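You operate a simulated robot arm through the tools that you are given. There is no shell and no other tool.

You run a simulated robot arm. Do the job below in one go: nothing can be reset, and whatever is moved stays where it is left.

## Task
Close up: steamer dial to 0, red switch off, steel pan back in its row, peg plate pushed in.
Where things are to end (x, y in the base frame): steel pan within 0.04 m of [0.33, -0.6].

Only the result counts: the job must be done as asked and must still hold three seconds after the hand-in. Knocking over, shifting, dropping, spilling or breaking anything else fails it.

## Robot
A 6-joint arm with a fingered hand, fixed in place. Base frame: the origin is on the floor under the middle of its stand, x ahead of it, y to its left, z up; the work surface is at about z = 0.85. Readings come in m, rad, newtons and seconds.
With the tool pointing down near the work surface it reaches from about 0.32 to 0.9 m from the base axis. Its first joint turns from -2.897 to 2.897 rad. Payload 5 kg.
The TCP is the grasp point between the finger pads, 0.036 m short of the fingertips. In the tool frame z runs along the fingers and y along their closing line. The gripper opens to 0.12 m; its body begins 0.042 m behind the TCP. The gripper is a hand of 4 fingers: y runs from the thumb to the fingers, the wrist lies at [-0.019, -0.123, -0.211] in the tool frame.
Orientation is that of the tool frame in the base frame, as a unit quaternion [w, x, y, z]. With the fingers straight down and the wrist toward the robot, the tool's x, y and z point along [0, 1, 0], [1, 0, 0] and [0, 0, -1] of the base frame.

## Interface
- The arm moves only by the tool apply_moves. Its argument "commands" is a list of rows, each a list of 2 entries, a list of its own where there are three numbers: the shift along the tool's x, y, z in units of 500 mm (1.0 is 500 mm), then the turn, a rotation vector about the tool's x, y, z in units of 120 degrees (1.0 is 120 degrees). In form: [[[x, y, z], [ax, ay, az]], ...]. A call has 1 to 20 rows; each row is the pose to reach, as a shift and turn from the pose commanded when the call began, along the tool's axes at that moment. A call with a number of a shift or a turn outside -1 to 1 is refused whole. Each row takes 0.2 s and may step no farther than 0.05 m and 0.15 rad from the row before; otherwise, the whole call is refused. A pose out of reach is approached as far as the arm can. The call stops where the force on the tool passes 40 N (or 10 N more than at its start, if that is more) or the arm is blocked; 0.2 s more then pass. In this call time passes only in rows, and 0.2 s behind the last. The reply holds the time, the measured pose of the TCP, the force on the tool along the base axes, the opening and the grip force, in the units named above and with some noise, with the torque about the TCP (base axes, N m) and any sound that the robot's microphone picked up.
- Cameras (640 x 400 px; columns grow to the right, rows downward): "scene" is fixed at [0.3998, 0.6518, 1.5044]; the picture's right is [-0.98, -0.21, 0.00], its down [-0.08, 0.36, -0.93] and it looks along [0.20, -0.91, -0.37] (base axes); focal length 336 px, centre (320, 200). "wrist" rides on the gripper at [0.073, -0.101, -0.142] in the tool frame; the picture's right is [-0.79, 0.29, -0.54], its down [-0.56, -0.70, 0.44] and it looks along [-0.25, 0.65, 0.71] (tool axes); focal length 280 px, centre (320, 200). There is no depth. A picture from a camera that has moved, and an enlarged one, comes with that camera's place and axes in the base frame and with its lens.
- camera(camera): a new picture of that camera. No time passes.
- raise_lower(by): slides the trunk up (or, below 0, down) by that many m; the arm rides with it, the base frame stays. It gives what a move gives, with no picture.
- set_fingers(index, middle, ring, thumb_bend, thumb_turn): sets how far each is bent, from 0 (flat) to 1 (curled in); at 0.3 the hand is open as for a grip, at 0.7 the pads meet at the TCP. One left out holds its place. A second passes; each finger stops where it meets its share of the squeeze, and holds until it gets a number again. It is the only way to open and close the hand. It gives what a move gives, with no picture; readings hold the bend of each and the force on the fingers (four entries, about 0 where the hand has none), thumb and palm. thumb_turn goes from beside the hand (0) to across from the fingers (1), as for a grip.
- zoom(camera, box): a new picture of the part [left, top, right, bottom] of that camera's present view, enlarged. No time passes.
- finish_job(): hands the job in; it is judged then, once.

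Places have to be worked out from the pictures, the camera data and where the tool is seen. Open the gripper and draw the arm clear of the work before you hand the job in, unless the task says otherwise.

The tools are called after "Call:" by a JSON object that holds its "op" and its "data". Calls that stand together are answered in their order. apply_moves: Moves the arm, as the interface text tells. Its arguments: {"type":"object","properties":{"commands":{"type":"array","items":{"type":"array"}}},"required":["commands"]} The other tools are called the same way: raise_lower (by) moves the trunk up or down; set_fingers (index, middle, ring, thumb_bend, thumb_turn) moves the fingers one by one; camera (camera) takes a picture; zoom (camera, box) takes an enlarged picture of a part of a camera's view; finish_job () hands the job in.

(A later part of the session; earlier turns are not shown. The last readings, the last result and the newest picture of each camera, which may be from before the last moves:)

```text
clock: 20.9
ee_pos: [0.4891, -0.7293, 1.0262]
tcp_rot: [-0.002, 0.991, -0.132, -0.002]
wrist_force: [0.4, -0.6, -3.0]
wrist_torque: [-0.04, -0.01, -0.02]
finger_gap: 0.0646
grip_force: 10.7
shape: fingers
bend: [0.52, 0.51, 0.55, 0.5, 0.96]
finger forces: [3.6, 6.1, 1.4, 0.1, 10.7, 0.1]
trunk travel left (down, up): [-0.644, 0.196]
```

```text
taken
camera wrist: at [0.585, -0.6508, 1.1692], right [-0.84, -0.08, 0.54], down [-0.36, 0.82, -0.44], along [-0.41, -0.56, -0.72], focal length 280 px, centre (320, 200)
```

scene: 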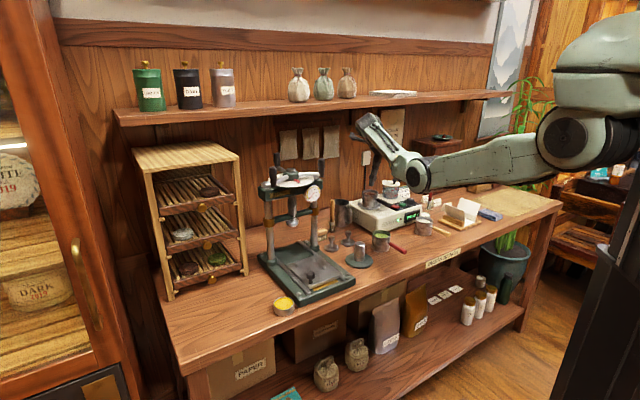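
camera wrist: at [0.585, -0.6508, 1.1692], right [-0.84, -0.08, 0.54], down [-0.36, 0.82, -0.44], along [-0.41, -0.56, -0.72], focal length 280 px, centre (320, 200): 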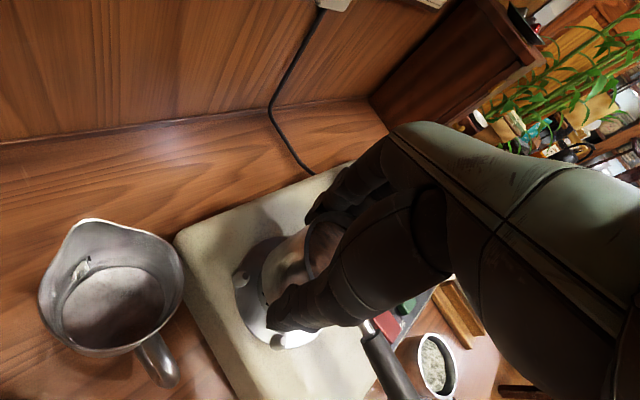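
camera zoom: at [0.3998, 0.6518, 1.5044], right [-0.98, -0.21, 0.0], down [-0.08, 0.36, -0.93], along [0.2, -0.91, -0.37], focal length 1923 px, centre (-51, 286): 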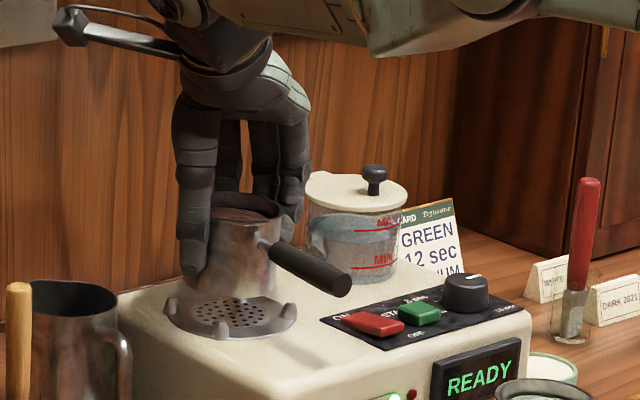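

The pan is up and level, with contents intact, and weighs about 3 N. I raise it another 3 cm with the trunk, then carry it back toward the row.

Call:
{"op": "raise_lower", "data": {"by": 0.035}}

Call:
{"op": "apply_moves", "data": {"commands": [[[-0.03, -0.014, 0.0], [0, 0, 0]], [[-0.07, -0.033, 0.0], [0, 0, 0]], [[-0.11, -0.051, 0.0], [0, 0, 0]], [[-0.15, -0.07, 0.0], [0, 0, 0]], [[-0.19, -0.089, 0.0], [0, 0, 0]], [[-0.23, -0.107, 0.0], [0, 0, 0]], [[-0.27, -0.126, 0.0], [0, 0, 0]], [[-0.3, -0.14, 0.0], [0, 0, 0]]]}}

Call:
{"op": "camera", "data": {"camera": "scene"}}

Call:
{"op": "camera", "data": {"camera": "wrist"}}

```text
clock: 21.6
ee_pos: [0.4887, -0.7287, 1.0618]
tcp_rot: [-0.002, 0.991, -0.132, -0.002]
wrist_force: [0.1, 0.9, -2.9]
wrist_torque: [-0.03, -0.05, -0.01]
finger_gap: 0.0645
grip_force: 10.4
shape: fingers
bend: [0.52, 0.51, 0.55, 0.5, 0.96]
finger forces: [3.7, 6.0, 1.3, 0.0, 10.7, 0.1]
trunk travel left (down, up): [-0.679, 0.161]
```

```text
clock: 23.4
ee_pos: [0.4621, -0.7439, 1.0457]
tcp_rot: [-0.002, 0.991, -0.131, -0.001]
wrist_force: [0.1, 0.0, -3.2]
wrist_torque: [-0.03, -0.03, -0.02]
finger_gap: 0.0643
grip_force: 10.7
shape: fingers
bend: [0.52, 0.51, 0.55, 0.5, 0.96]
finger forces: [3.7, 6.0, 1.4, 0.1, 10.5, 0.1]
out of reach, approached as far as the arm can: row 1, 2, 3, 4, 5, 6, 7, 8
trunk travel left (down, up): [-0.679, 0.161]
```

```text
taken
```

scene: 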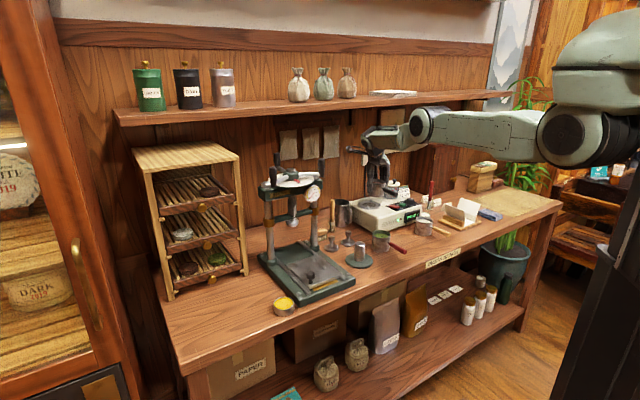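

```text
taken
camera wrist: at [0.5581, -0.6649, 1.188], right [-0.84, -0.07, 0.54], down [-0.36, 0.82, -0.44], along [-0.42, -0.56, -0.72], focal length 280 px, centre (320, 200)
```

wrist: 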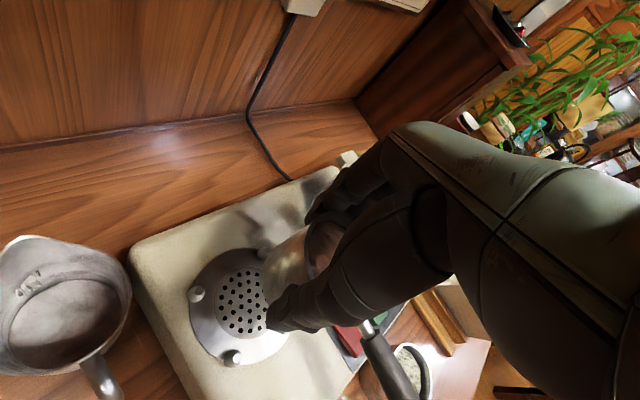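

The arm barely moved (to 0.462, -0.744) and reports every row out of reach. It seems to be stuck fully stretched and not folding. The pan is still held safely, so I look at the arm's shape before trying again.

Call:
{"op": "zoom", "data": {"camera": "scene", "box": [340, 60, 640, 240]}}

```text
2.13 times, centred on (490, 150) of scene
camera zoom: at [0.3998, 0.6518, 1.5044], right [-0.98, -0.21, 0.0], down [-0.08, 0.36, -0.93], along [0.2, -0.91, -0.37], focal length 718 px, centre (-43, 307)
```

zoom: 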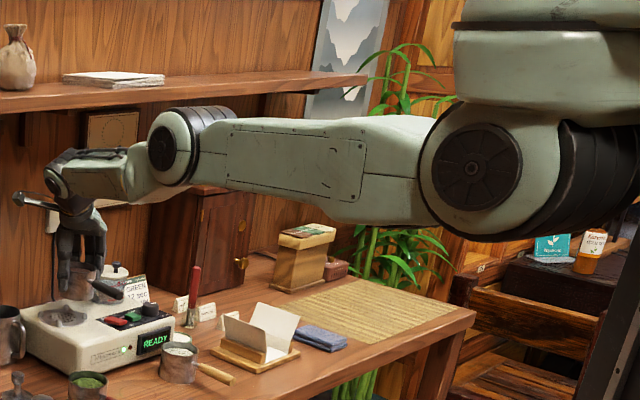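

The arm is fully straight, so it cannot start folding when asked to move straight inward. I first bring the command back to where the hand really is, then go up and slightly inward so the elbow begins to bend.

Call:
{"op": "apply_moves", "data": {"commands": [[[0.067, 0.05, 0.012], [0, 0, 0]], [[0.134, 0.1, 0.025], [0, 0, 0]], [[0.201, 0.15, 0.037], [0, 0, 0]], [[0.26, 0.195, 0.045], [0, 0, 0]], [[0.255, 0.19, 0.02], [0, 0, 0]], [[0.25, 0.18, -0.02], [0, 0, 0]], [[0.24, 0.17, -0.06], [0, 0, 0]], [[0.225, 0.155, -0.1], [0, 0, 0]]]}}

Call:
{"op": "zoom", "data": {"camera": "scene", "box": [340, 60, 640, 240]}}

```text
clock: 25.2
ee_pos: [0.4931, -0.7348, 1.1051]
tcp_rot: [-0.002, 0.992, -0.13, -0.001]
wrist_force: [-0.5, 1.1, -4.9]
wrist_torque: [-0.09, -0.09, 0.0]
finger_gap: 0.064
grip_force: 11.0
shape: fingers
bend: [0.52, 0.51, 0.55, 0.5, 0.96]
finger forces: [3.7, 6.1, 1.3, 0.0, 10.6, 0.0]
out of reach, approached as far as the arm can: row 1, 2, 3, 4, 5, 6, 7, 8
trunk travel left (down, up): [-0.679, 0.161]
```

```text
2.13 times, centred on (490, 150) of scene
camera zoom: at [0.3998, 0.6518, 1.5044], right [-0.98, -0.21, 0.0], down [-0.08, 0.36, -0.93], along [0.2, -0.91, -0.37], focal length 718 px, centre (-43, 307)
```

zoom: 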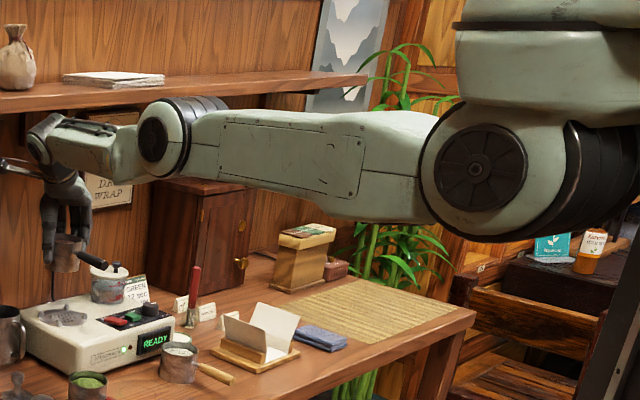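

The hand rose but the arm is still straight, and the pan is still held at 11 N. I lower the trunk 7 cm, which keeps the pan above the burner. Then I raise the arm relative to the shoulder before going inward, so the elbow bends the right way.

Call:
{"op": "raise_lower", "data": {"by": -0.06}}

Call:
{"op": "apply_moves", "data": {"commands": [[[0.08, 0.01, 0.0], [0, 0, 0]], [[0.08, 0.01, -0.04], [0, 0, 0]], [[0.08, 0.01, -0.08], [0, 0, 0]], [[0.07, 0.0, -0.11], [0, 0, 0]], [[0.05, -0.02, -0.12], [0, 0, 0]], [[0.02, -0.05, -0.12], [0, 0, 0]], [[-0.01, -0.08, -0.12], [0, 0, 0]]]}}

Call:
{"op": "zoom", "data": {"camera": "scene", "box": [340, 60, 640, 240]}}

```text
clock: 26.2
ee_pos: [0.494, -0.7364, 1.0466]
tcp_rot: [-0.001, 0.991, -0.131, -0.001]
wrist_force: [-0.1, -0.1, -4.1]
wrist_torque: [-0.02, -0.06, 0.0]
finger_gap: 0.0643
grip_force: 11.0
shape: fingers
bend: [0.52, 0.51, 0.55, 0.5, 0.96]
finger forces: [3.9, 6.1, 1.3, 0.0, 10.3, 0.1]
trunk travel left (down, up): [-0.619, 0.221]
```

```text
clock: 27.9
ee_pos: [0.5163, -0.7212, 1.1059]
tcp_rot: [-0.002, 0.991, -0.131, -0.001]
wrist_force: [0.1, -0.1, -2.8]
wrist_torque: [-0.03, -0.04, 0.02]
finger_gap: 0.0645
grip_force: 10.9
shape: fingers
bend: [0.52, 0.51, 0.55, 0.5, 0.96]
finger forces: [3.7, 5.9, 1.3, 0.0, 10.2, 0.0]
out of reach, approached as far as the arm can: row 1, 2, 3, 4, 5, 6, 7
trunk travel left (down, up): [-0.619, 0.221]
```

```text
2.13 times, centred on (490, 150) of scene
camera zoom: at [0.3998, 0.6518, 1.5044], right [-0.98, -0.21, 0.0], down [-0.08, 0.36, -0.93], along [0.2, -0.91, -0.37], focal length 718 px, centre (-43, 307)
```

zoom: 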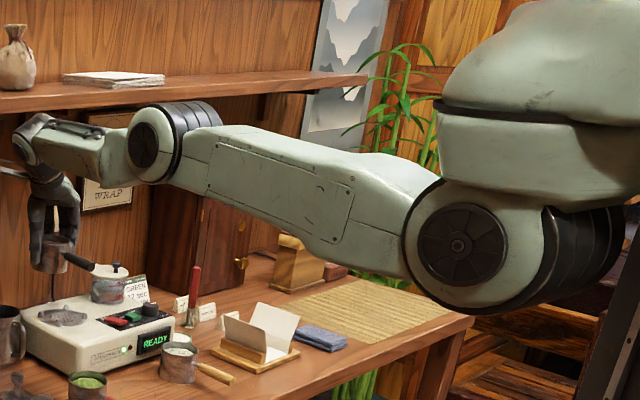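

The elbow is still straight or slightly over-straight, while height and azimuth follow well. I lower the trunk again and make a bigger upward move with only a touch of inward motion at the end, to tip the elbow into its normal downward bend.

Call:
{"op": "raise_lower", "data": {"by": -0.065}}

Call:
{"op": "apply_moves", "data": {"commands": [[[0.033, 0.022, 0.0], [0, 0, 0]], [[0.016, 0.011, -0.08], [0, 0, 0]], [[0.0, 0.0, -0.15], [0, 0, 0]], [[-0.012, -0.008, -0.2], [0, 0, 0]], [[-0.025, -0.016, -0.2], [0, 0, 0]]]}}

Call:
{"op": "zoom", "data": {"camera": "scene", "box": [340, 60, 640, 240]}}

```text
clock: 28.9
ee_pos: [0.5159, -0.7201, 1.042]
tcp_rot: [-0.002, 0.991, -0.132, -0.002]
wrist_force: [0.0, -0.4, -3.9]
wrist_torque: [-0.01, -0.07, -0.01]
finger_gap: 0.0644
grip_force: 10.5
shape: fingers
bend: [0.52, 0.51, 0.55, 0.5, 0.96]
finger forces: [3.9, 5.9, 1.4, 0.1, 10.1, 0.0]
trunk travel left (down, up): [-0.554, 0.286]
```

```text
clock: 30.1
ee_pos: [0.5117, -0.7181, 1.1432]
tcp_rot: [-0.003, 0.991, -0.131, -0.002]
wrist_force: [0.3, -0.3, -3.2]
wrist_torque: [0.01, -0.06, 0.01]
finger_gap: 0.0647
grip_force: 10.7
shape: fingers
bend: [0.52, 0.51, 0.55, 0.5, 0.96]
finger forces: [3.8, 5.9, 1.3, 0.0, 10.0, 0.1]
out of reach, approached as far as the arm can: row 1, 2, 4, 5
trunk travel left (down, up): [-0.554, 0.286]
```

```text
2.13 times, centred on (490, 150) of scene
camera zoom: at [0.3998, 0.6518, 1.5044], right [-0.98, -0.21, 0.0], down [-0.08, 0.36, -0.93], along [0.2, -0.91, -0.37], focal length 718 px, centre (-43, 307)
```

zoom: 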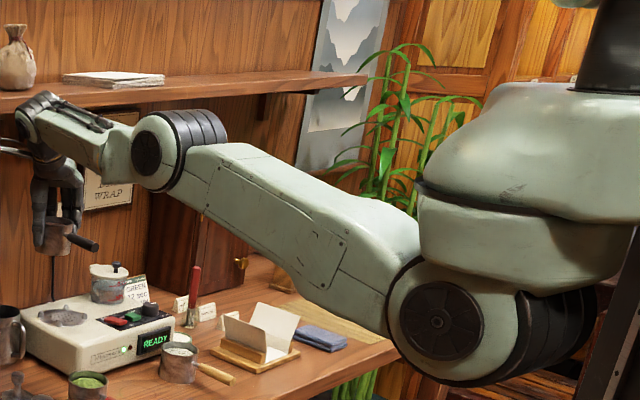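

Inward still fails. With the hand held upright, upward motion slightly pushes the elbow the wrong way, so downward motion should help instead. I stretch out briefly to straighten fully, then come down while easing inward.

Call:
{"op": "apply_moves", "data": {"commands": [[[0.05, 0.033, 0.0], [0, 0, 0]], [[0.08, 0.053, 0.0], [0, 0, 0]], [[0.08, 0.053, 0.0], [0, 0, 0]], [[0.04, 0.026, 0.05], [0, 0, 0]], [[0.0, 0.0, 0.12], [0, 0, 0]], [[-0.02, -0.013, 0.18], [0, 0, 0]], [[-0.05, -0.033, 0.2], [0, 0, 0]]]}}

Call:
{"op": "zoom", "data": {"camera": "scene", "box": [340, 60, 640, 240]}}

```text
clock: 31.7
ee_pos: [0.4896, -0.6973, 1.0419]
tcp_rot: [-0.002, 0.991, -0.131, -0.002]
wrist_force: [0.3, -0.4, -1.7]
wrist_torque: [-0.05, -0.02, 0.0]
finger_gap: 0.0641
grip_force: 10.1
shape: fingers
bend: [0.52, 0.51, 0.55, 0.5, 0.96]
finger forces: [3.9, 5.7, 1.3, 0.0, 9.8, 0.0]
out of reach, approached as far as the arm can: row 1, 2, 3, 4
trunk travel left (down, up): [-0.554, 0.286]
```

```text
2.13 times, centred on (490, 150) of scene
camera zoom: at [0.3998, 0.6518, 1.5044], right [-0.98, -0.21, 0.0], down [-0.08, 0.36, -0.93], along [0.2, -0.91, -0.37], focal length 718 px, centre (-43, 307)
```

zoom: 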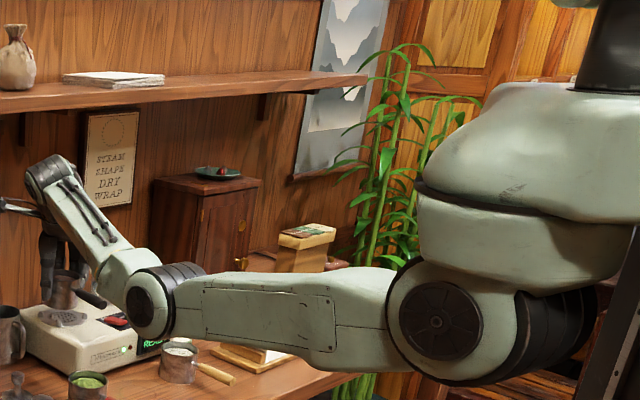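

The elbow has folded downward again and the hand follows commands, with the TCP at (0.490, -0.697, 1.042). I carry the pan over to its place in the row, keeping this height.

Call:
{"op": "apply_moves", "data": {"commands": [[[-0.05, -0.015, 0.0], [0, 0, 0]], [[-0.1, -0.03, 0.0], [0, 0, 0]], [[-0.15, -0.045, 0.0], [0, 0, 0]], [[-0.2, -0.061, 0.0], [0, 0, 0]], [[-0.25, -0.076, 0.0], [0, 0, 0]], [[-0.3, -0.091, 0.0], [0, 0, 0]], [[-0.344, -0.105, 0.0], [0, 0, 0]]]}}

Call:
{"op": "camera", "data": {"camera": "scene"}}

Call:
{"op": "camera", "data": {"camera": "wrist"}}

```text
clock: 33.3
ee_pos: [0.3382, -0.5993, 1.0442]
tcp_rot: [-0.003, 0.991, -0.131, -0.002]
wrist_force: [0.0, 1.2, -3.5]
wrist_torque: [-0.02, -0.04, -0.01]
finger_gap: 0.064
grip_force: 10.6
shape: fingers
bend: [0.52, 0.52, 0.55, 0.5, 0.96]
finger forces: [3.9, 5.7, 1.4, 0.0, 9.7, 0.0]
trunk travel left (down, up): [-0.554, 0.286]
```

```text
taken
```

scene: 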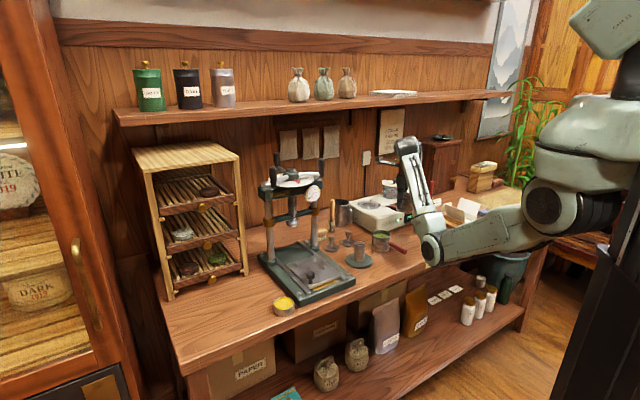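

```text
taken
camera wrist: at [0.435, -0.5213, 1.1867], right [-0.84, -0.07, 0.54], down [-0.36, 0.82, -0.44], along [-0.41, -0.56, -0.72], focal length 280 px, centre (320, 200)
```

wrist: 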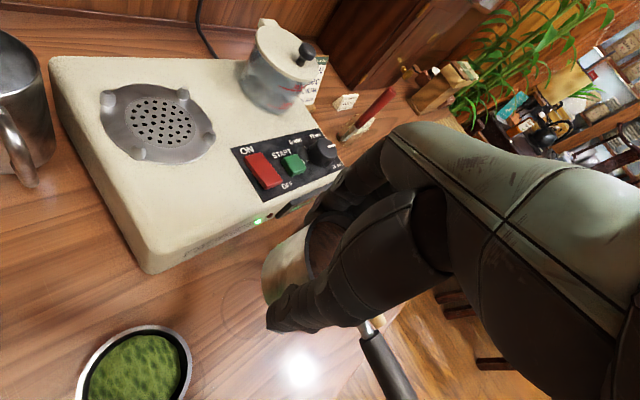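

The pan is now above its place, TCP (0.338, -0.599). I raise the trunk so the elbow stays well clear of the bench, then lower the pan with the arm to just above the table.

Call:
{"op": "raise_lower", "data": {"by": 0.08}}

Call:
{"op": "apply_moves", "data": {"commands": [[[0.0, 0.0, 0.07], [0, 0, 0]], [[0.0, 0.0, 0.14], [0, 0, 0]], [[0.0, 0.0, 0.21], [0, 0, 0]], [[0.0, 0.0, 0.27], [0, 0, 0]], [[0.0, 0.0, 0.32], [0, 0, 0]], [[0.0, 0.0, 0.36], [0, 0, 0]]]}}

Call:
{"op": "camera", "data": {"camera": "wrist"}}

Call:
{"op": "zoom", "data": {"camera": "scene", "box": [350, 150, 500, 280]}}

```text
clock: 34.5
ee_pos: [0.3389, -0.601, 1.1232]
tcp_rot: [-0.002, 0.991, -0.13, -0.001]
wrist_force: [-0.5, -1.0, -3.9]
wrist_torque: [-0.04, -0.05, 0.0]
finger_gap: 0.0642
grip_force: 10.4
shape: fingers
bend: [0.52, 0.52, 0.55, 0.5, 0.96]
finger forces: [3.9, 5.6, 1.5, 0.0, 9.6, 0.0]
trunk travel left (down, up): [-0.634, 0.206]
```

```text
clock: 35.9
ee_pos: [0.3413, -0.5996, 0.9441]
tcp_rot: [-0.002, 0.991, -0.132, -0.002]
wrist_force: [0.4, -0.3, -3.9]
wrist_torque: [-0.06, -0.03, -0.01]
finger_gap: 0.0643
grip_force: 10.3
shape: fingers
bend: [0.52, 0.52, 0.55, 0.5, 0.96]
finger forces: [3.9, 5.7, 1.4, 0.0, 9.5, 0.0]
trunk travel left (down, up): [-0.634, 0.206]
```

```text
taken
camera wrist: at [0.437, -0.5213, 1.0863], right [-0.84, -0.08, 0.54], down [-0.36, 0.82, -0.44], along [-0.42, -0.56, -0.72], focal length 280 px, centre (320, 200)
```

wrist: 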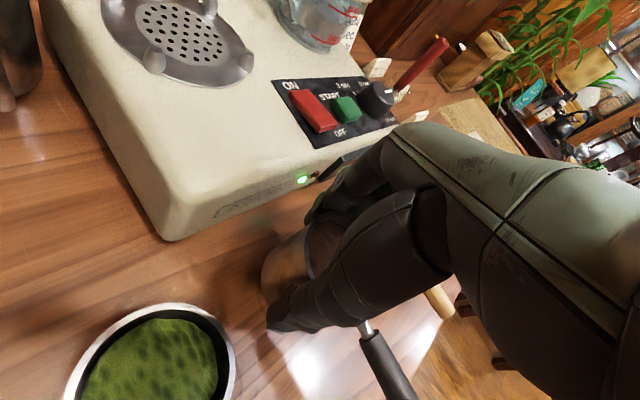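

```text
3.08 times, centred on (425, 215) of scene
camera zoom: at [0.3998, 0.6518, 1.5044], right [-0.98, -0.21, 0.0], down [-0.08, 0.36, -0.93], along [0.2, -0.91, -0.37], focal length 1035 px, centre (-3, 154)
```

zoom: 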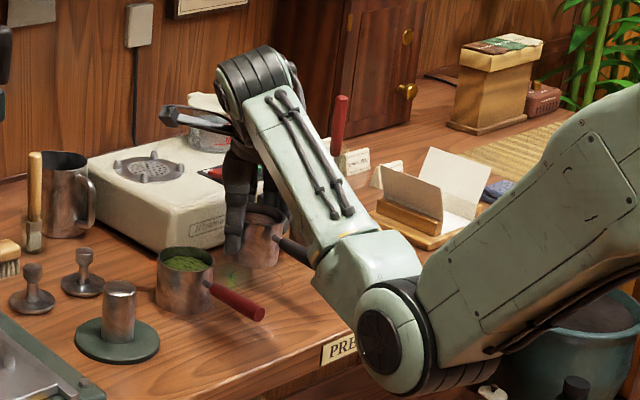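

The pan hangs about 4 cm above its ring, with clear space to the green-tea pan and the white-tea pan. I lower 3 cm more, then feel for the table in small steps.

Call:
{"op": "apply_moves", "data": {"commands": [[[0.0, 0.0, 0.02], [0, 0, 0]], [[0.0, 0.0, 0.04], [0, 0, 0]], [[0.0, 0.0, 0.06], [0, 0, 0]]]}}

Call:
{"op": "apply_moves", "data": {"commands": [[[0.0, 0.0, 0.005], [0, 0, 0]], [[0.0, 0.0, 0.01], [0, 0, 0]]]}}

Call:
{"op": "zoom", "data": {"camera": "scene", "box": [390, 200, 440, 250]}}

```text
clock: 36.7
ee_pos: [0.3406, -0.5982, 0.914]
tcp_rot: [-0.002, 0.991, -0.132, -0.001]
wrist_force: [-0.6, 0.6, -3.6]
wrist_torque: [-0.04, -0.06, 0.03]
finger_gap: 0.0642
grip_force: 10.2
shape: fingers
bend: [0.52, 0.52, 0.55, 0.5, 0.96]
finger forces: [3.9, 5.7, 1.4, 0.0, 9.5, 0.0]
trunk travel left (down, up): [-0.634, 0.206]
```

```text
clock: 37.3
ee_pos: [0.3387, -0.5989, 0.9091]
tcp_rot: [-0.001, 0.991, -0.131, 0.0]
wrist_force: [1.4, -0.9, 0.8]
wrist_torque: [-0.13, -0.01, 0.03]
finger_gap: 0.0638
grip_force: 10.9
shape: fingers
bend: [0.52, 0.52, 0.55, 0.5, 0.96]
finger forces: [4.2, 5.9, 1.3, 0.0, 10.3, 0.1]
trunk travel left (down, up): [-0.634, 0.206]
```

```text
8.00 times, centred on (415, 225) of scene
camera zoom: at [0.3998, 0.6518, 1.5044], right [-0.98, -0.21, 0.0], down [-0.08, 0.36, -0.93], along [0.2, -0.91, -0.37], focal length 2692 px, centre (-440, 0)
```

zoom: 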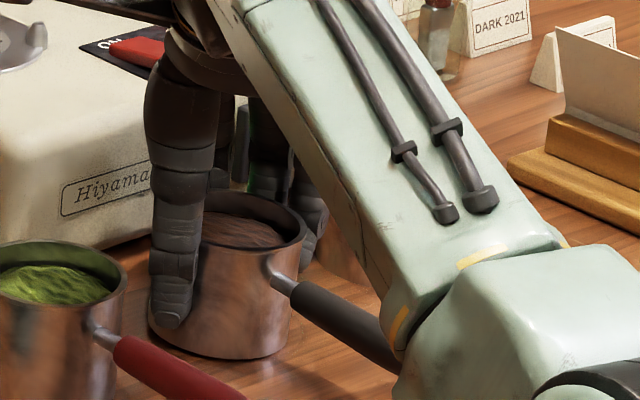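

The wrist force went from -3.6 N to +0.8 N, so the pan is now resting on the table. I open the fingers just enough to release it.

Call:
{"op": "set_fingers", "data": {"index": 0.46, "middle": 0.46, "ring": 0.47, "thumb_bend": 0.44}}

Call:
{"op": "camera", "data": {"camera": "wrist"}}

Call:
{"op": "zoom", "data": {"camera": "scene", "box": [370, 190, 450, 260]}}

```text
clock: 38.3
ee_pos: [0.3386, -0.5994, 0.9076]
tcp_rot: [-0.002, 0.991, -0.132, -0.001]
wrist_force: [-0.5, 0.2, -0.6]
wrist_torque: [0.03, 0.01, -0.03]
finger_gap: 0.0792
grip_force: 0.0
shape: fingers
bend: [0.46, 0.46, 0.47, 0.44, 0.97]
finger forces: [0.0, 0.0, 0.1, 0.1, 0.3, 0.0]
trunk travel left (down, up): [-0.634, 0.206]
```

```text
taken
camera wrist: at [0.4349, -0.5204, 1.0511], right [-0.84, -0.07, 0.54], down [-0.36, 0.82, -0.44], along [-0.41, -0.56, -0.72], focal length 280 px, centre (320, 200)
```

wrist: 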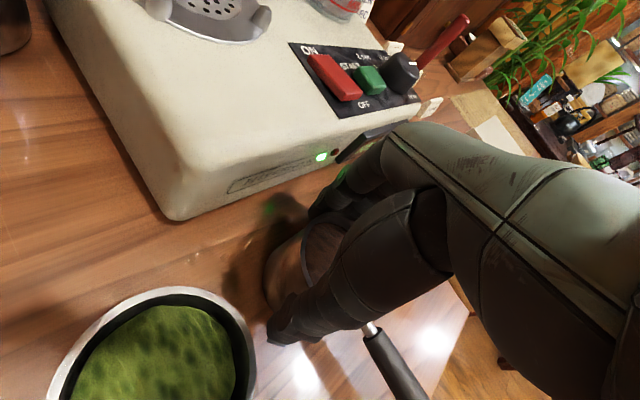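

```text
5.71 times, centred on (410, 225) of scene
camera zoom: at [0.3998, 0.6518, 1.5044], right [-0.98, -0.21, 0.0], down [-0.08, 0.36, -0.93], along [0.2, -0.91, -0.37], focal length 1923 px, centre (-194, 57)
```

zoom: 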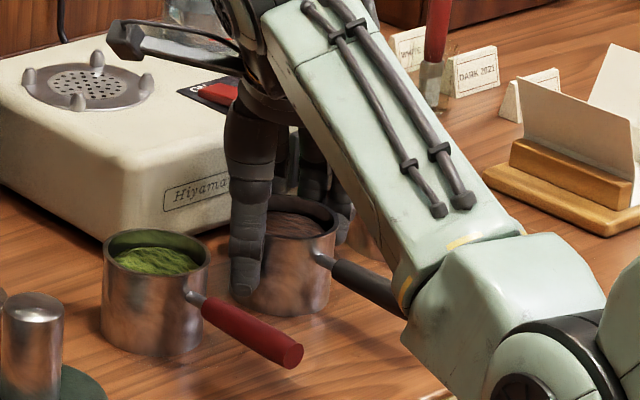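

The pan stands on the table and the hand is nearly free, with 0.3 N left on the thumb. I open the thumb slightly more and rise straight up.

Call:
{"op": "set_fingers", "data": {"thumb_bend": 0.4}}

Call:
{"op": "apply_moves", "data": {"commands": [[[0.0, 0.0, -0.02], [0, 0, 0]], [[0.0, 0.0, -0.06], [0, 0, 0]], [[0.0, 0.0, -0.12], [0, 0, 0]], [[0.0, 0.0, -0.19], [0, 0, 0]], [[0.0, 0.0, -0.27], [0, 0, 0]], [[0.0, 0.0, -0.35], [0, 0, 0]]]}}

Call:
{"op": "camera", "data": {"camera": "wrist"}}

Call:
{"op": "zoom", "data": {"camera": "scene", "box": [350, 150, 500, 280]}}

```text
clock: 39.3
ee_pos: [0.3388, -0.5992, 0.9087]
tcp_rot: [-0.002, 0.991, -0.131, -0.001]
wrist_force: [-0.9, 0.5, -0.1]
wrist_torque: [0.0, 0.0, 0.0]
finger_gap: 0.0846
grip_force: 0.0
shape: fingers
bend: [0.46, 0.46, 0.47, 0.4, 0.97]
finger forces: [0.1, 0.1, 0.1, 0.0, 0.0, 0.0]
trunk travel left (down, up): [-0.634, 0.206]
```

```text
clock: 40.7
ee_pos: [0.3432, -0.5993, 1.0844]
tcp_rot: [-0.003, 0.991, -0.131, -0.003]
wrist_force: [-0.3, 0.9, -0.3]
wrist_torque: [-0.01, 0.0, 0.02]
finger_gap: 0.0851
grip_force: 0.0
shape: fingers
bend: [0.46, 0.46, 0.47, 0.4, 0.97]
finger forces: [0.0, 0.1, 0.0, 0.0, 0.0, 0.1]
trunk travel left (down, up): [-0.634, 0.206]
```

```text
taken
camera wrist: at [0.4387, -0.5213, 1.2277], right [-0.84, -0.08, 0.54], down [-0.36, 0.82, -0.44], along [-0.42, -0.56, -0.72], focal length 280 px, centre (320, 200)
```

wrist: 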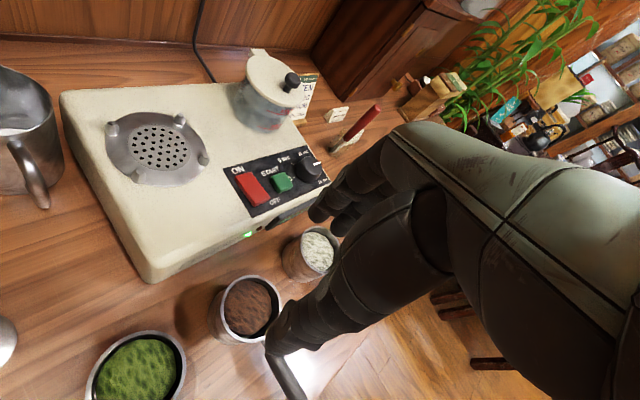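

```text
3.08 times, centred on (425, 215) of scene
camera zoom: at [0.3998, 0.6518, 1.5044], right [-0.98, -0.21, 0.0], down [-0.08, 0.36, -0.93], along [0.2, -0.91, -0.37], focal length 1035 px, centre (-3, 154)
```

zoom: 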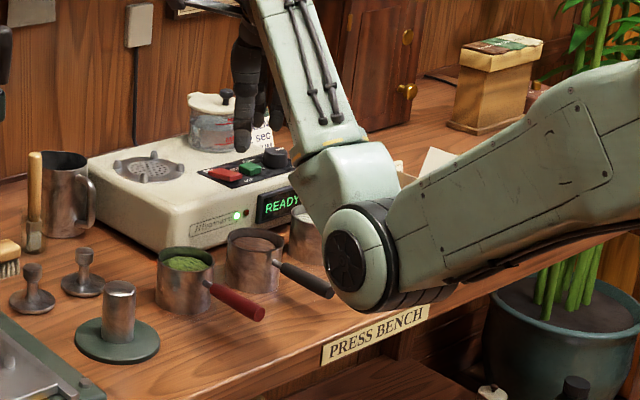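

The steel pan now stands upright in its row, its rim centre measuring about (0.330, -0.596). Next is the red switch. I turn the hand square to the bench, in front of the panel, at a safe height.

Call:
{"op": "apply_moves", "data": {"commands": [[[-0.01, 0.016, -0.02], [0, 0, -0.0625]], [[-0.02, 0.032, -0.04], [0, 0, -0.125]], [[-0.03, 0.048, -0.052], [0, 0, -0.1875]], [[-0.04, 0.064, -0.052], [0, 0, -0.25]], [[-0.05, 0.08, -0.052], [0, 0, -0.3125]], [[-0.06, 0.096, -0.052], [0, 0, -0.375]], [[-0.07, 0.112, -0.052], [0, 0, -0.4375]], [[-0.082, 0.128, -0.052], [0, 0, -0.5]]]}}

Call:
{"op": "set_fingers", "data": {"index": 0.4, "middle": 1.0, "ring": 1.0, "thumb_bend": 0.3, "thumb_turn": 0.0}}

Call:
{"op": "camera", "data": {"camera": "wrist"}}

Call:
{"op": "zoom", "data": {"camera": "scene", "box": [350, 80, 500, 240]}}

```text
clock: 42.5
ee_pos: [0.2826, -0.6512, 1.1102]
tcp_rot: [-0.002, 0.924, 0.383, 0.0]
wrist_force: [0.4, -0.6, -0.1]
wrist_torque: [0.02, 0.01, -0.01]
finger_gap: 0.085
grip_force: 0.0
shape: fingers
bend: [0.46, 0.46, 0.47, 0.4, 0.97]
finger forces: [0.0, 0.1, 0.1, 0.1, 0.0, 0.0]
trunk travel left (down, up): [-0.634, 0.206]
```

```text
clock: 43.5
ee_pos: [0.2829, -0.6508, 1.1097]
tcp_rot: [-0.002, 0.924, 0.383, 0.0]
wrist_force: [0.2, -0.5, 1.1]
wrist_torque: [0.03, -0.01, 0.04]
finger_gap: 0.1661
grip_force: 0.1
shape: fingers
bend: [0.4, 1.0, 1.0, 0.3, 0.0]
finger forces: [0.0, 0.1, 0.0, 0.0, 0.0, 0.0]
trunk travel left (down, up): [-0.634, 0.206]
```

```text
taken
camera wrist: at [0.2628, -0.5279, 1.2533], right [-0.35, -0.76, 0.54], down [-0.89, 0.1, -0.44], along [0.28, -0.64, -0.72], focal length 280 px, centre (320, 200)
```

wrist: 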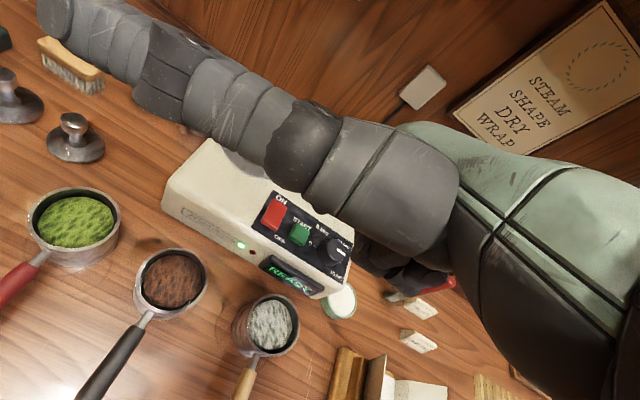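

```text
2.50 times, centred on (425, 160) of scene
camera zoom: at [0.3998, 0.6518, 1.5044], right [-0.98, -0.21, 0.0], down [-0.08, 0.36, -0.93], along [0.2, -0.91, -0.37], focal length 841 px, centre (58, 300)
```

zoom: 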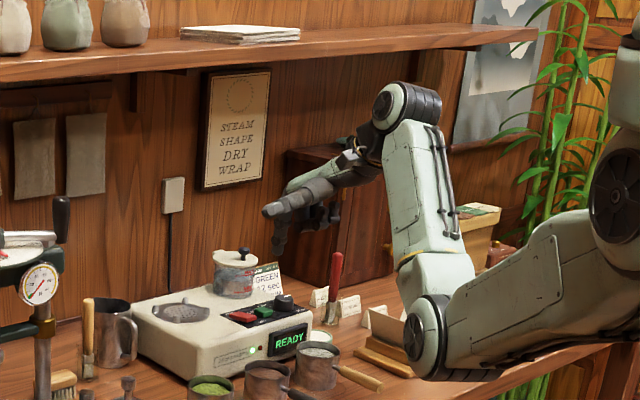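

The index hangs straight down on the left side, with middle and ring curled up clear. The thumb is blocking the camera, so I swing it back to its opposing side before lining up.

Call:
{"op": "set_fingers", "data": {"thumb_turn": 1.0, "thumb_bend": 0.1}}

Call:
{"op": "camera", "data": {"camera": "wrist"}}

Call:
{"op": "zoom", "data": {"camera": "scene", "box": [380, 110, 480, 220]}}

```text
clock: 44.5
ee_pos: [0.2832, -0.6502, 1.1093]
tcp_rot: [-0.002, 0.924, 0.382, 0.0]
wrist_force: [-0.3, 0.1, 0.3]
wrist_torque: [-0.04, 0.01, -0.01]
finger_gap: 0.1275
grip_force: 0.1
shape: fingers
bend: [0.4, 1.0, 1.0, 0.1, 0.96]
finger forces: [0.0, 0.1, 0.0, 0.0, 0.0, 0.0]
trunk travel left (down, up): [-0.634, 0.206]
```

```text
taken
camera wrist: at [0.2629, -0.5279, 1.2533], right [-0.35, -0.76, 0.54], down [-0.89, 0.1, -0.44], along [0.28, -0.64, -0.72], focal length 280 px, centre (320, 200)
```

wrist: 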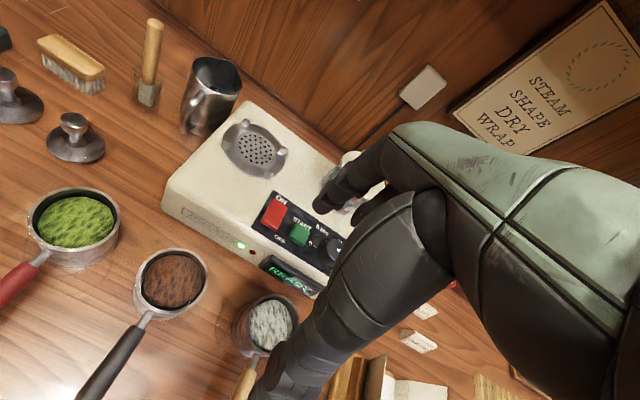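

```text
3.64 times, centred on (430, 165) of scene
camera zoom: at [0.3998, 0.6518, 1.5044], right [-0.98, -0.21, 0.0], down [-0.08, 0.36, -0.93], along [0.2, -0.91, -0.37], focal length 1224 px, centre (-80, 327)
```

zoom: 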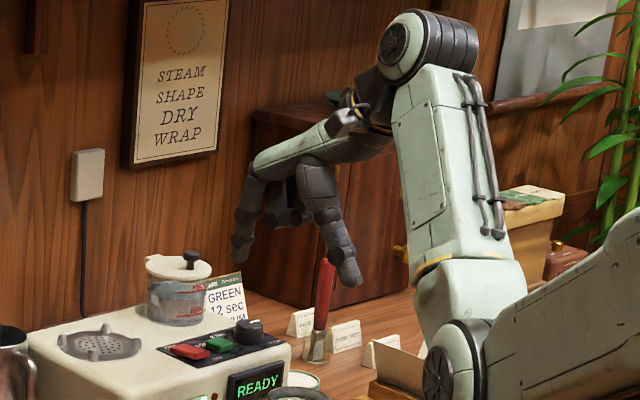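

Two views put the index tip at (l -0.253, d 0.719, z 1.070), which is 39 mm below the TCP. I move it over the front (OFF) end of the red switch at (l -0.243, d 0.755) and stop about 3 cm above.

Call:
{"op": "apply_moves", "data": {"commands": [[[0.01, 0.036, 0.0], [0, 0, 0]], [[0.0194, 0.073, 0.04], [0, 0, 0]], [[0.0194, 0.073, 0.1], [0, 0, 0]], [[0.0194, 0.073, 0.16], [0, 0, 0]], [[0.0194, 0.073, 0.19], [0, 0, 0]]]}}

Call:
{"op": "zoom", "data": {"camera": "wrist", "box": [180, 100, 400, 300]}}

Call:
{"op": "zoom", "data": {"camera": "scene", "box": [370, 150, 450, 230]}}

```text
clock: 45.7
ee_pos: [0.3178, -0.6679, 1.0155]
tcp_rot: [-0.003, 0.925, 0.381, 0.0]
wrist_force: [-0.4, 0.1, 0.5]
wrist_torque: [0.0, 0.02, 0.0]
finger_gap: 0.1279
grip_force: 0.1
shape: fingers
bend: [0.4, 1.0, 1.0, 0.1, 0.96]
finger forces: [0.1, 0.0, 0.0, 0.0, 0.0, 0.1]
trunk travel left (down, up): [-0.634, 0.206]
```

```text
2.00 times, centred on (290, 200) of wrist
camera zoom: at [0.2974, -0.5459, 1.1583], right [-0.35, -0.76, 0.54], down [-0.89, 0.1, -0.44], along [0.28, -0.64, -0.72], focal length 561 px, centre (380, 200)
```

zoom: 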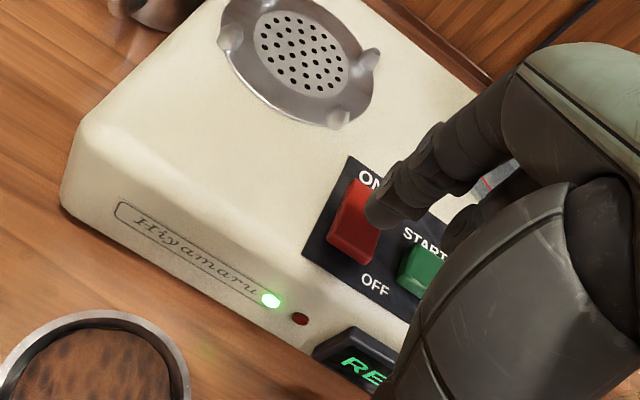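

```text
5.00 times, centred on (410, 190) of scene
camera zoom: at [0.3998, 0.6518, 1.5044], right [-0.98, -0.21, 0.0], down [-0.08, 0.36, -0.93], along [0.2, -0.91, -0.37], focal length 1682 px, centre (-130, 250)
```

zoom: 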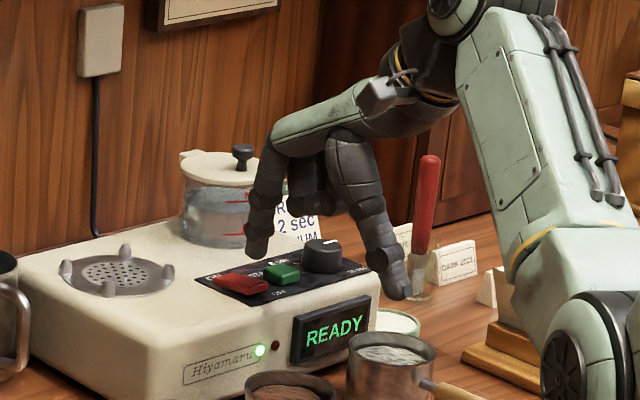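

The index tip sits over the front part of the red switch, about 2.5 cm up. I shift 3 mm toward the front and come down gently to meet it.

Call:
{"op": "apply_moves", "data": {"commands": [[[0.0, -0.006, 0.02], [0, 0, 0]], [[0.0, -0.006, 0.036], [0, 0, 0]], [[0.0, -0.006, 0.044], [0, 0, 0]], [[0.0, -0.006, 0.05], [0, 0, 0]]]}}

Call:
{"op": "zoom", "data": {"camera": "wrist", "box": [180, 100, 400, 300]}}

Call:
{"op": "zoom", "data": {"camera": "scene", "box": [380, 170, 440, 230]}}

```text
clock: 46.7
ee_pos: [0.3136, -0.6664, 0.9906]
tcp_rot: [-0.001, 0.924, 0.382, 0.0]
wrist_force: [-0.6, 0.6, 1.3]
wrist_torque: [0.0, -0.01, 0.0]
finger_gap: 0.1275
grip_force: 0.7
shape: fingers
bend: [0.4, 1.0, 1.0, 0.1, 0.96]
finger forces: [0.4, 0.1, 0.0, 0.1, 0.0, 0.1]
trunk travel left (down, up): [-0.634, 0.206]
```

```text
2.00 times, centred on (290, 200) of wrist
camera zoom: at [0.2943, -0.5439, 1.1331], right [-0.35, -0.76, 0.54], down [-0.89, 0.1, -0.44], along [0.28, -0.64, -0.72], focal length 561 px, centre (380, 200)
```

zoom: 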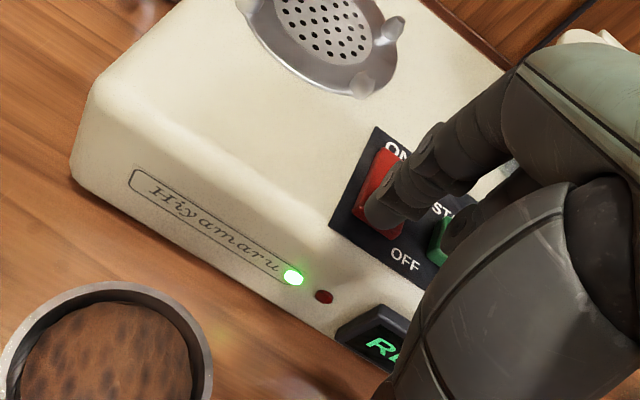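

```text
6.67 times, centred on (410, 200) of scene
camera zoom: at [0.3998, 0.6518, 1.5044], right [-0.98, -0.21, 0.0], down [-0.08, 0.36, -0.93], along [0.2, -0.91, -0.37], focal length 2243 px, centre (-280, 200)
```

zoom: 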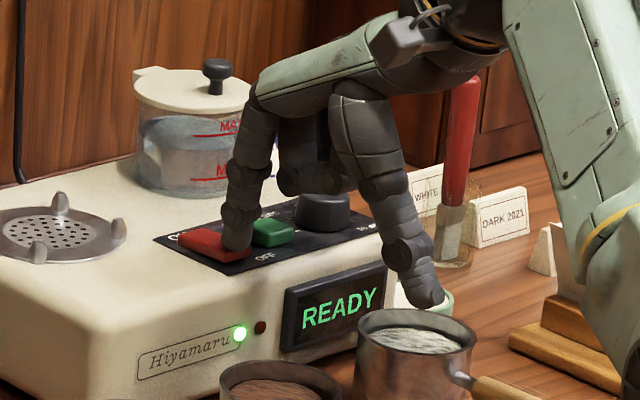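

The index tip is touching the OFF end of the red switch at 0.4 N, nothing else is in contact, and the thumb is well above the white-tea pan. I press down in 2 mm steps.

Call:
{"op": "apply_moves", "data": {"commands": [[[0.0, 0.0, 0.004], [0, 0, 0]], [[0.0, 0.0, 0.008], [0, 0, 0]], [[0.0, 0.0, 0.012], [0, 0, 0]], [[0.0, 0.0, 0.016], [0, 0, 0]]]}}

Call:
{"op": "zoom", "data": {"camera": "wrist", "box": [180, 100, 400, 300]}}

Call:
{"op": "zoom", "data": {"camera": "scene", "box": [380, 170, 440, 230]}}

```text
clock: 47.7
ee_pos: [0.3146, -0.6667, 0.9858]
tcp_rot: [0.002, 0.924, 0.382, 0.0]
wrist_force: [-1.4, 2.2, 14.1]
wrist_torque: [-0.41, -0.69, 0.1]
finger_gap: 0.1278
grip_force: 7.1
shape: fingers
bend: [0.4, 1.0, 1.0, 0.1, 0.96]
finger forces: [14.1, 0.1, 0.1, 0.0, 0.0, 0.0]
trunk travel left (down, up): [-0.634, 0.206]
```

```text
2.00 times, centred on (290, 200) of wrist
camera zoom: at [0.2926, -0.5432, 1.1276], right [-0.36, -0.76, 0.54], down [-0.89, 0.1, -0.44], along [0.28, -0.64, -0.71], focal length 561 px, centre (380, 200)
```

zoom: 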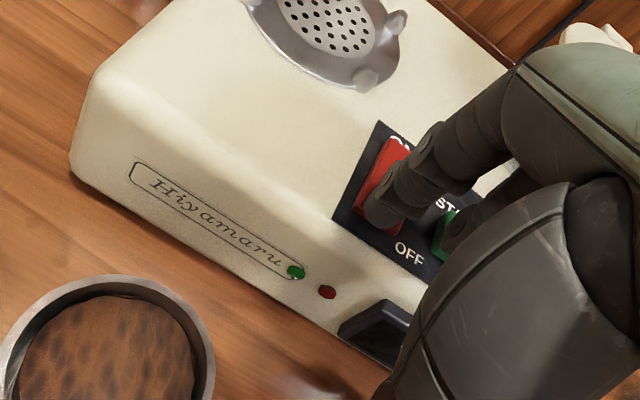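

```text
6.67 times, centred on (410, 200) of scene
camera zoom: at [0.3998, 0.6518, 1.5044], right [-0.98, -0.21, 0.0], down [-0.08, 0.36, -0.93], along [0.2, -0.91, -0.37], focal length 2243 px, centre (-280, 200)
```

zoom: 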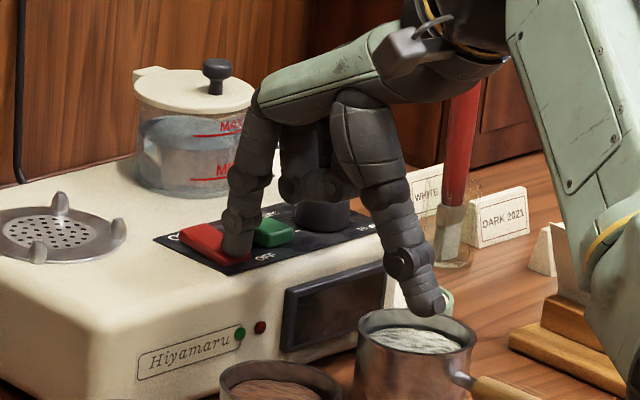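

The READY display and the green lamp went dark, so the switch is off. I lift straight up and check that it stays off.

Call:
{"op": "apply_moves", "data": {"commands": [[[0.0, 0.0, -0.03], [0, 0, 0]], [[0.0, 0.0, -0.08], [0, 0, 0]], [[0.0, 0.0, -0.15], [0, 0, 0]], [[0.0, 0.0, -0.22], [0, 0, 0]]]}}

Call:
{"op": "zoom", "data": {"camera": "wrist", "box": [180, 100, 400, 300]}}

Call:
{"op": "zoom", "data": {"camera": "scene", "box": [380, 170, 440, 230]}}

```text
clock: 48.7
ee_pos: [0.3097, -0.6674, 1.0891]
tcp_rot: [-0.003, 0.924, 0.382, -0.001]
wrist_force: [0.5, -0.2, 0.4]
wrist_torque: [0.0, -0.01, -0.01]
finger_gap: 0.1281
grip_force: 0.0
shape: fingers
bend: [0.4, 1.0, 1.0, 0.1, 0.96]
finger forces: [0.0, 0.1, 0.0, 0.1, 0.0, 0.1]
trunk travel left (down, up): [-0.634, 0.206]
```

```text
2.00 times, centred on (290, 200) of wrist
camera zoom: at [0.29, -0.5454, 1.2331], right [-0.35, -0.76, 0.54], down [-0.89, 0.1, -0.44], along [0.28, -0.64, -0.72], focal length 561 px, centre (380, 200)
```

zoom: 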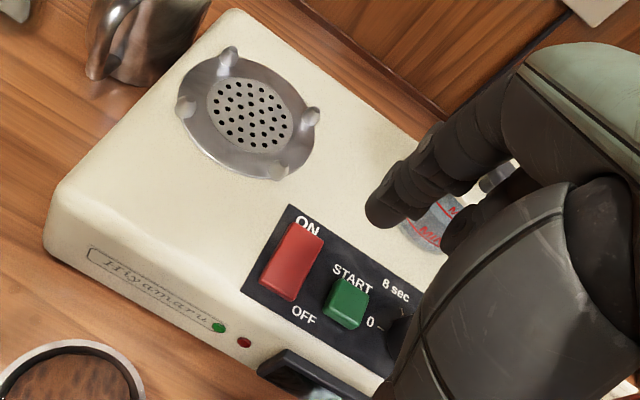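

```text
6.67 times, centred on (410, 200) of scene
camera zoom: at [0.3998, 0.6518, 1.5044], right [-0.98, -0.21, 0.0], down [-0.08, 0.36, -0.93], along [0.2, -0.91, -0.37], focal length 2243 px, centre (-280, 200)
```

zoom: 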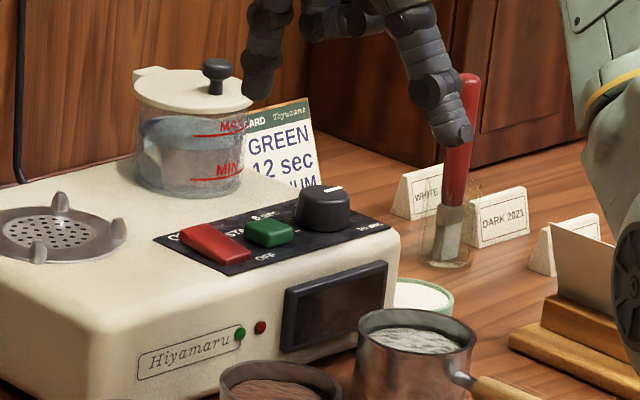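

The switch stays off after I lift away. Now the dial: I will pinch it with thumb, index and middle, keeping the ring finger curled out of the way, and turn in several strokes. I shape the hand up here first and check where the tips are.

Call:
{"op": "set_fingers", "data": {"index": 0.56, "middle": 0.56, "ring": 1.0, "thumb_bend": 0.42, "thumb_turn": 1.0}}

Call:
{"op": "camera", "data": {"camera": "wrist"}}

Call:
{"op": "zoom", "data": {"camera": "scene", "box": [380, 120, 460, 210]}}

```text
clock: 49.7
ee_pos: [0.3111, -0.669, 1.0906]
tcp_rot: [-0.002, 0.924, 0.383, 0.0]
wrist_force: [-0.5, 0.3, 0.8]
wrist_torque: [0.01, -0.02, 0.01]
finger_gap: 0.0677
grip_force: 0.1
shape: fingers
bend: [0.56, 0.56, 1.0, 0.42, 0.99]
finger forces: [0.0, 0.0, 0.0, 0.0, 0.1, 0.0]
trunk travel left (down, up): [-0.634, 0.206]
```

```text
taken
camera wrist: at [0.2905, -0.5458, 1.233], right [-0.35, -0.76, 0.54], down [-0.89, 0.1, -0.44], along [0.28, -0.64, -0.72], focal length 280 px, centre (320, 200)
```

wrist: 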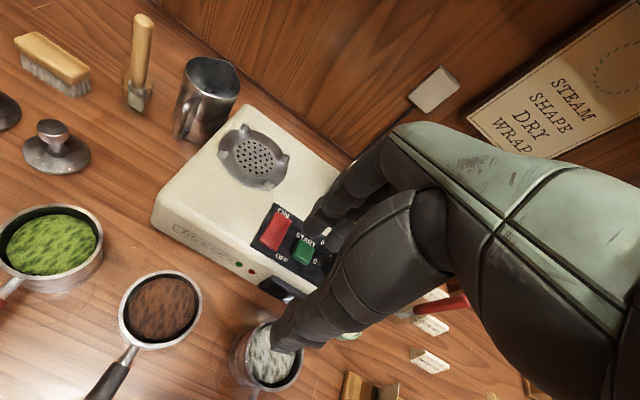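

```text
4.44 times, centred on (420, 165) of scene
camera zoom: at [0.3998, 0.6518, 1.5044], right [-0.98, -0.21, 0.0], down [-0.08, 0.36, -0.93], along [0.2, -0.91, -0.37], focal length 1495 px, centre (-124, 356)
```

zoom: 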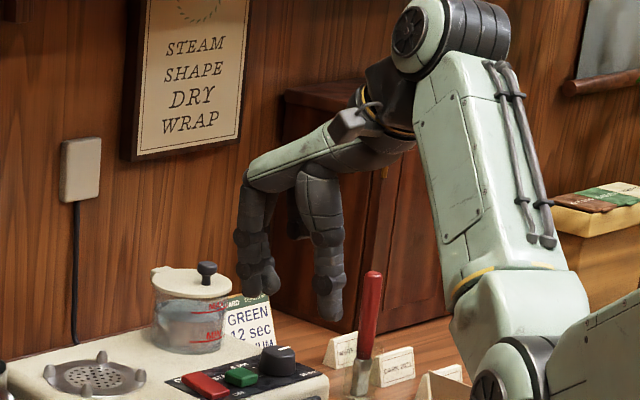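

Index and middle tips sit on one side and the thumb opposite, about 35–40 mm below the TCP. I raise the arm, lower the trunk for more reach, then turn the hand and bring it above the dial at about (0.306, -0.780), keeping the thumb away from START.

Call:
{"op": "apply_moves", "data": {"commands": [[[0.0, 0.0, -0.07], [0, 0, 0]], [[0.0, 0.0, -0.14], [0, 0, 0]], [[0.0, 0.0, -0.2], [0, 0, 0]]]}}

Call:
{"op": "raise_lower", "data": {"by": -0.1}}

Call:
{"op": "apply_moves", "data": {"commands": [[[-0.025, 0.025, 0.0], [0, 0, 0.0679]], [[-0.05, 0.05, 0.0], [0, 0, 0.1357]], [[-0.075, 0.076, 0.0], [0, 0, 0.2036]], [[-0.1, 0.101, 0.0], [0, 0, 0.2714]], [[-0.126, 0.126, 0.02], [0, 0, 0.3393]], [[-0.151, 0.152, 0.04], [0, 0, 0.4071]], [[-0.176, 0.177, 0.06], [0, 0, 0.475]]]}}

Call:
{"op": "camera", "data": {"camera": "wrist"}}

Call:
{"op": "zoom", "data": {"camera": "scene", "box": [370, 130, 450, 220]}}

```text
clock: 50.5
ee_pos: [0.3152, -0.6668, 1.1893]
tcp_rot: [-0.003, 0.924, 0.381, 0.0]
wrist_force: [-0.2, -0.1, -0.1]
wrist_torque: [0.03, 0.02, -0.02]
finger_gap: 0.0677
grip_force: 0.1
shape: fingers
bend: [0.56, 0.56, 1.0, 0.42, 0.99]
finger forces: [0.0, 0.1, 0.1, 0.0, 0.0, 0.1]
trunk travel left (down, up): [-0.634, 0.206]
```

```text
clock: 51.8
ee_pos: [0.315, -0.6675, 1.0907]
tcp_rot: [-0.002, 0.924, 0.382, 0.001]
wrist_force: [0.5, -0.6, 0.1]
wrist_torque: [0.01, -0.02, 0.04]
finger_gap: 0.0675
grip_force: 0.0
shape: fingers
bend: [0.56, 0.56, 1.0, 0.42, 0.99]
finger forces: [0.0, 0.0, 0.0, 0.0, 0.0, 0.0]
trunk travel left (down, up): [-0.534, 0.306]
```

```text
clock: 53.4
ee_pos: [0.3142, -0.7952, 1.059]
tcp_rot: [-0.002, 0.994, -0.105, -0.001]
wrist_force: [0.4, -0.7, 0.2]
wrist_torque: [0.02, 0.04, 0.02]
finger_gap: 0.0677
grip_force: 0.0
shape: fingers
bend: [0.56, 0.56, 1.0, 0.42, 0.99]
finger forces: [0.0, 0.1, 0.0, 0.0, 0.0, 0.0]
trunk travel left (down, up): [-0.534, 0.306]
```

```text
taken
camera wrist: at [0.4066, -0.7125, 1.2018], right [-0.83, -0.12, 0.54], down [-0.4, 0.8, -0.44], along [-0.39, -0.58, -0.72], focal length 280 px, centre (320, 200)
```

wrist: 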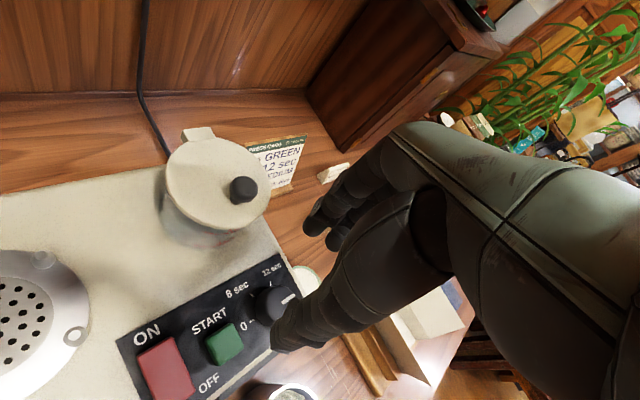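

```text
4.44 times, centred on (410, 175) of scene
camera zoom: at [0.3998, 0.6518, 1.5044], right [-0.98, -0.21, 0.0], down [-0.08, 0.36, -0.93], along [0.2, -0.91, -0.37], focal length 1495 px, centre (-80, 311)
```

zoom: 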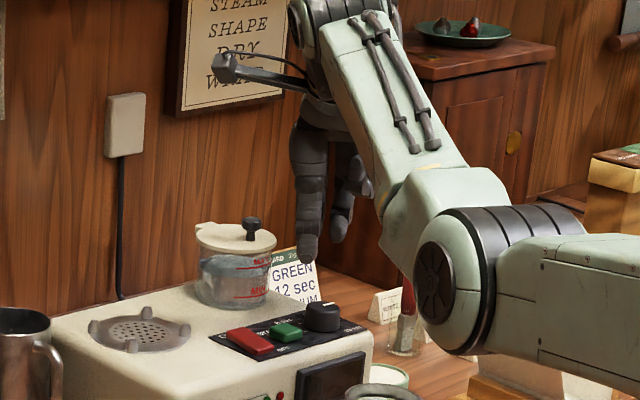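

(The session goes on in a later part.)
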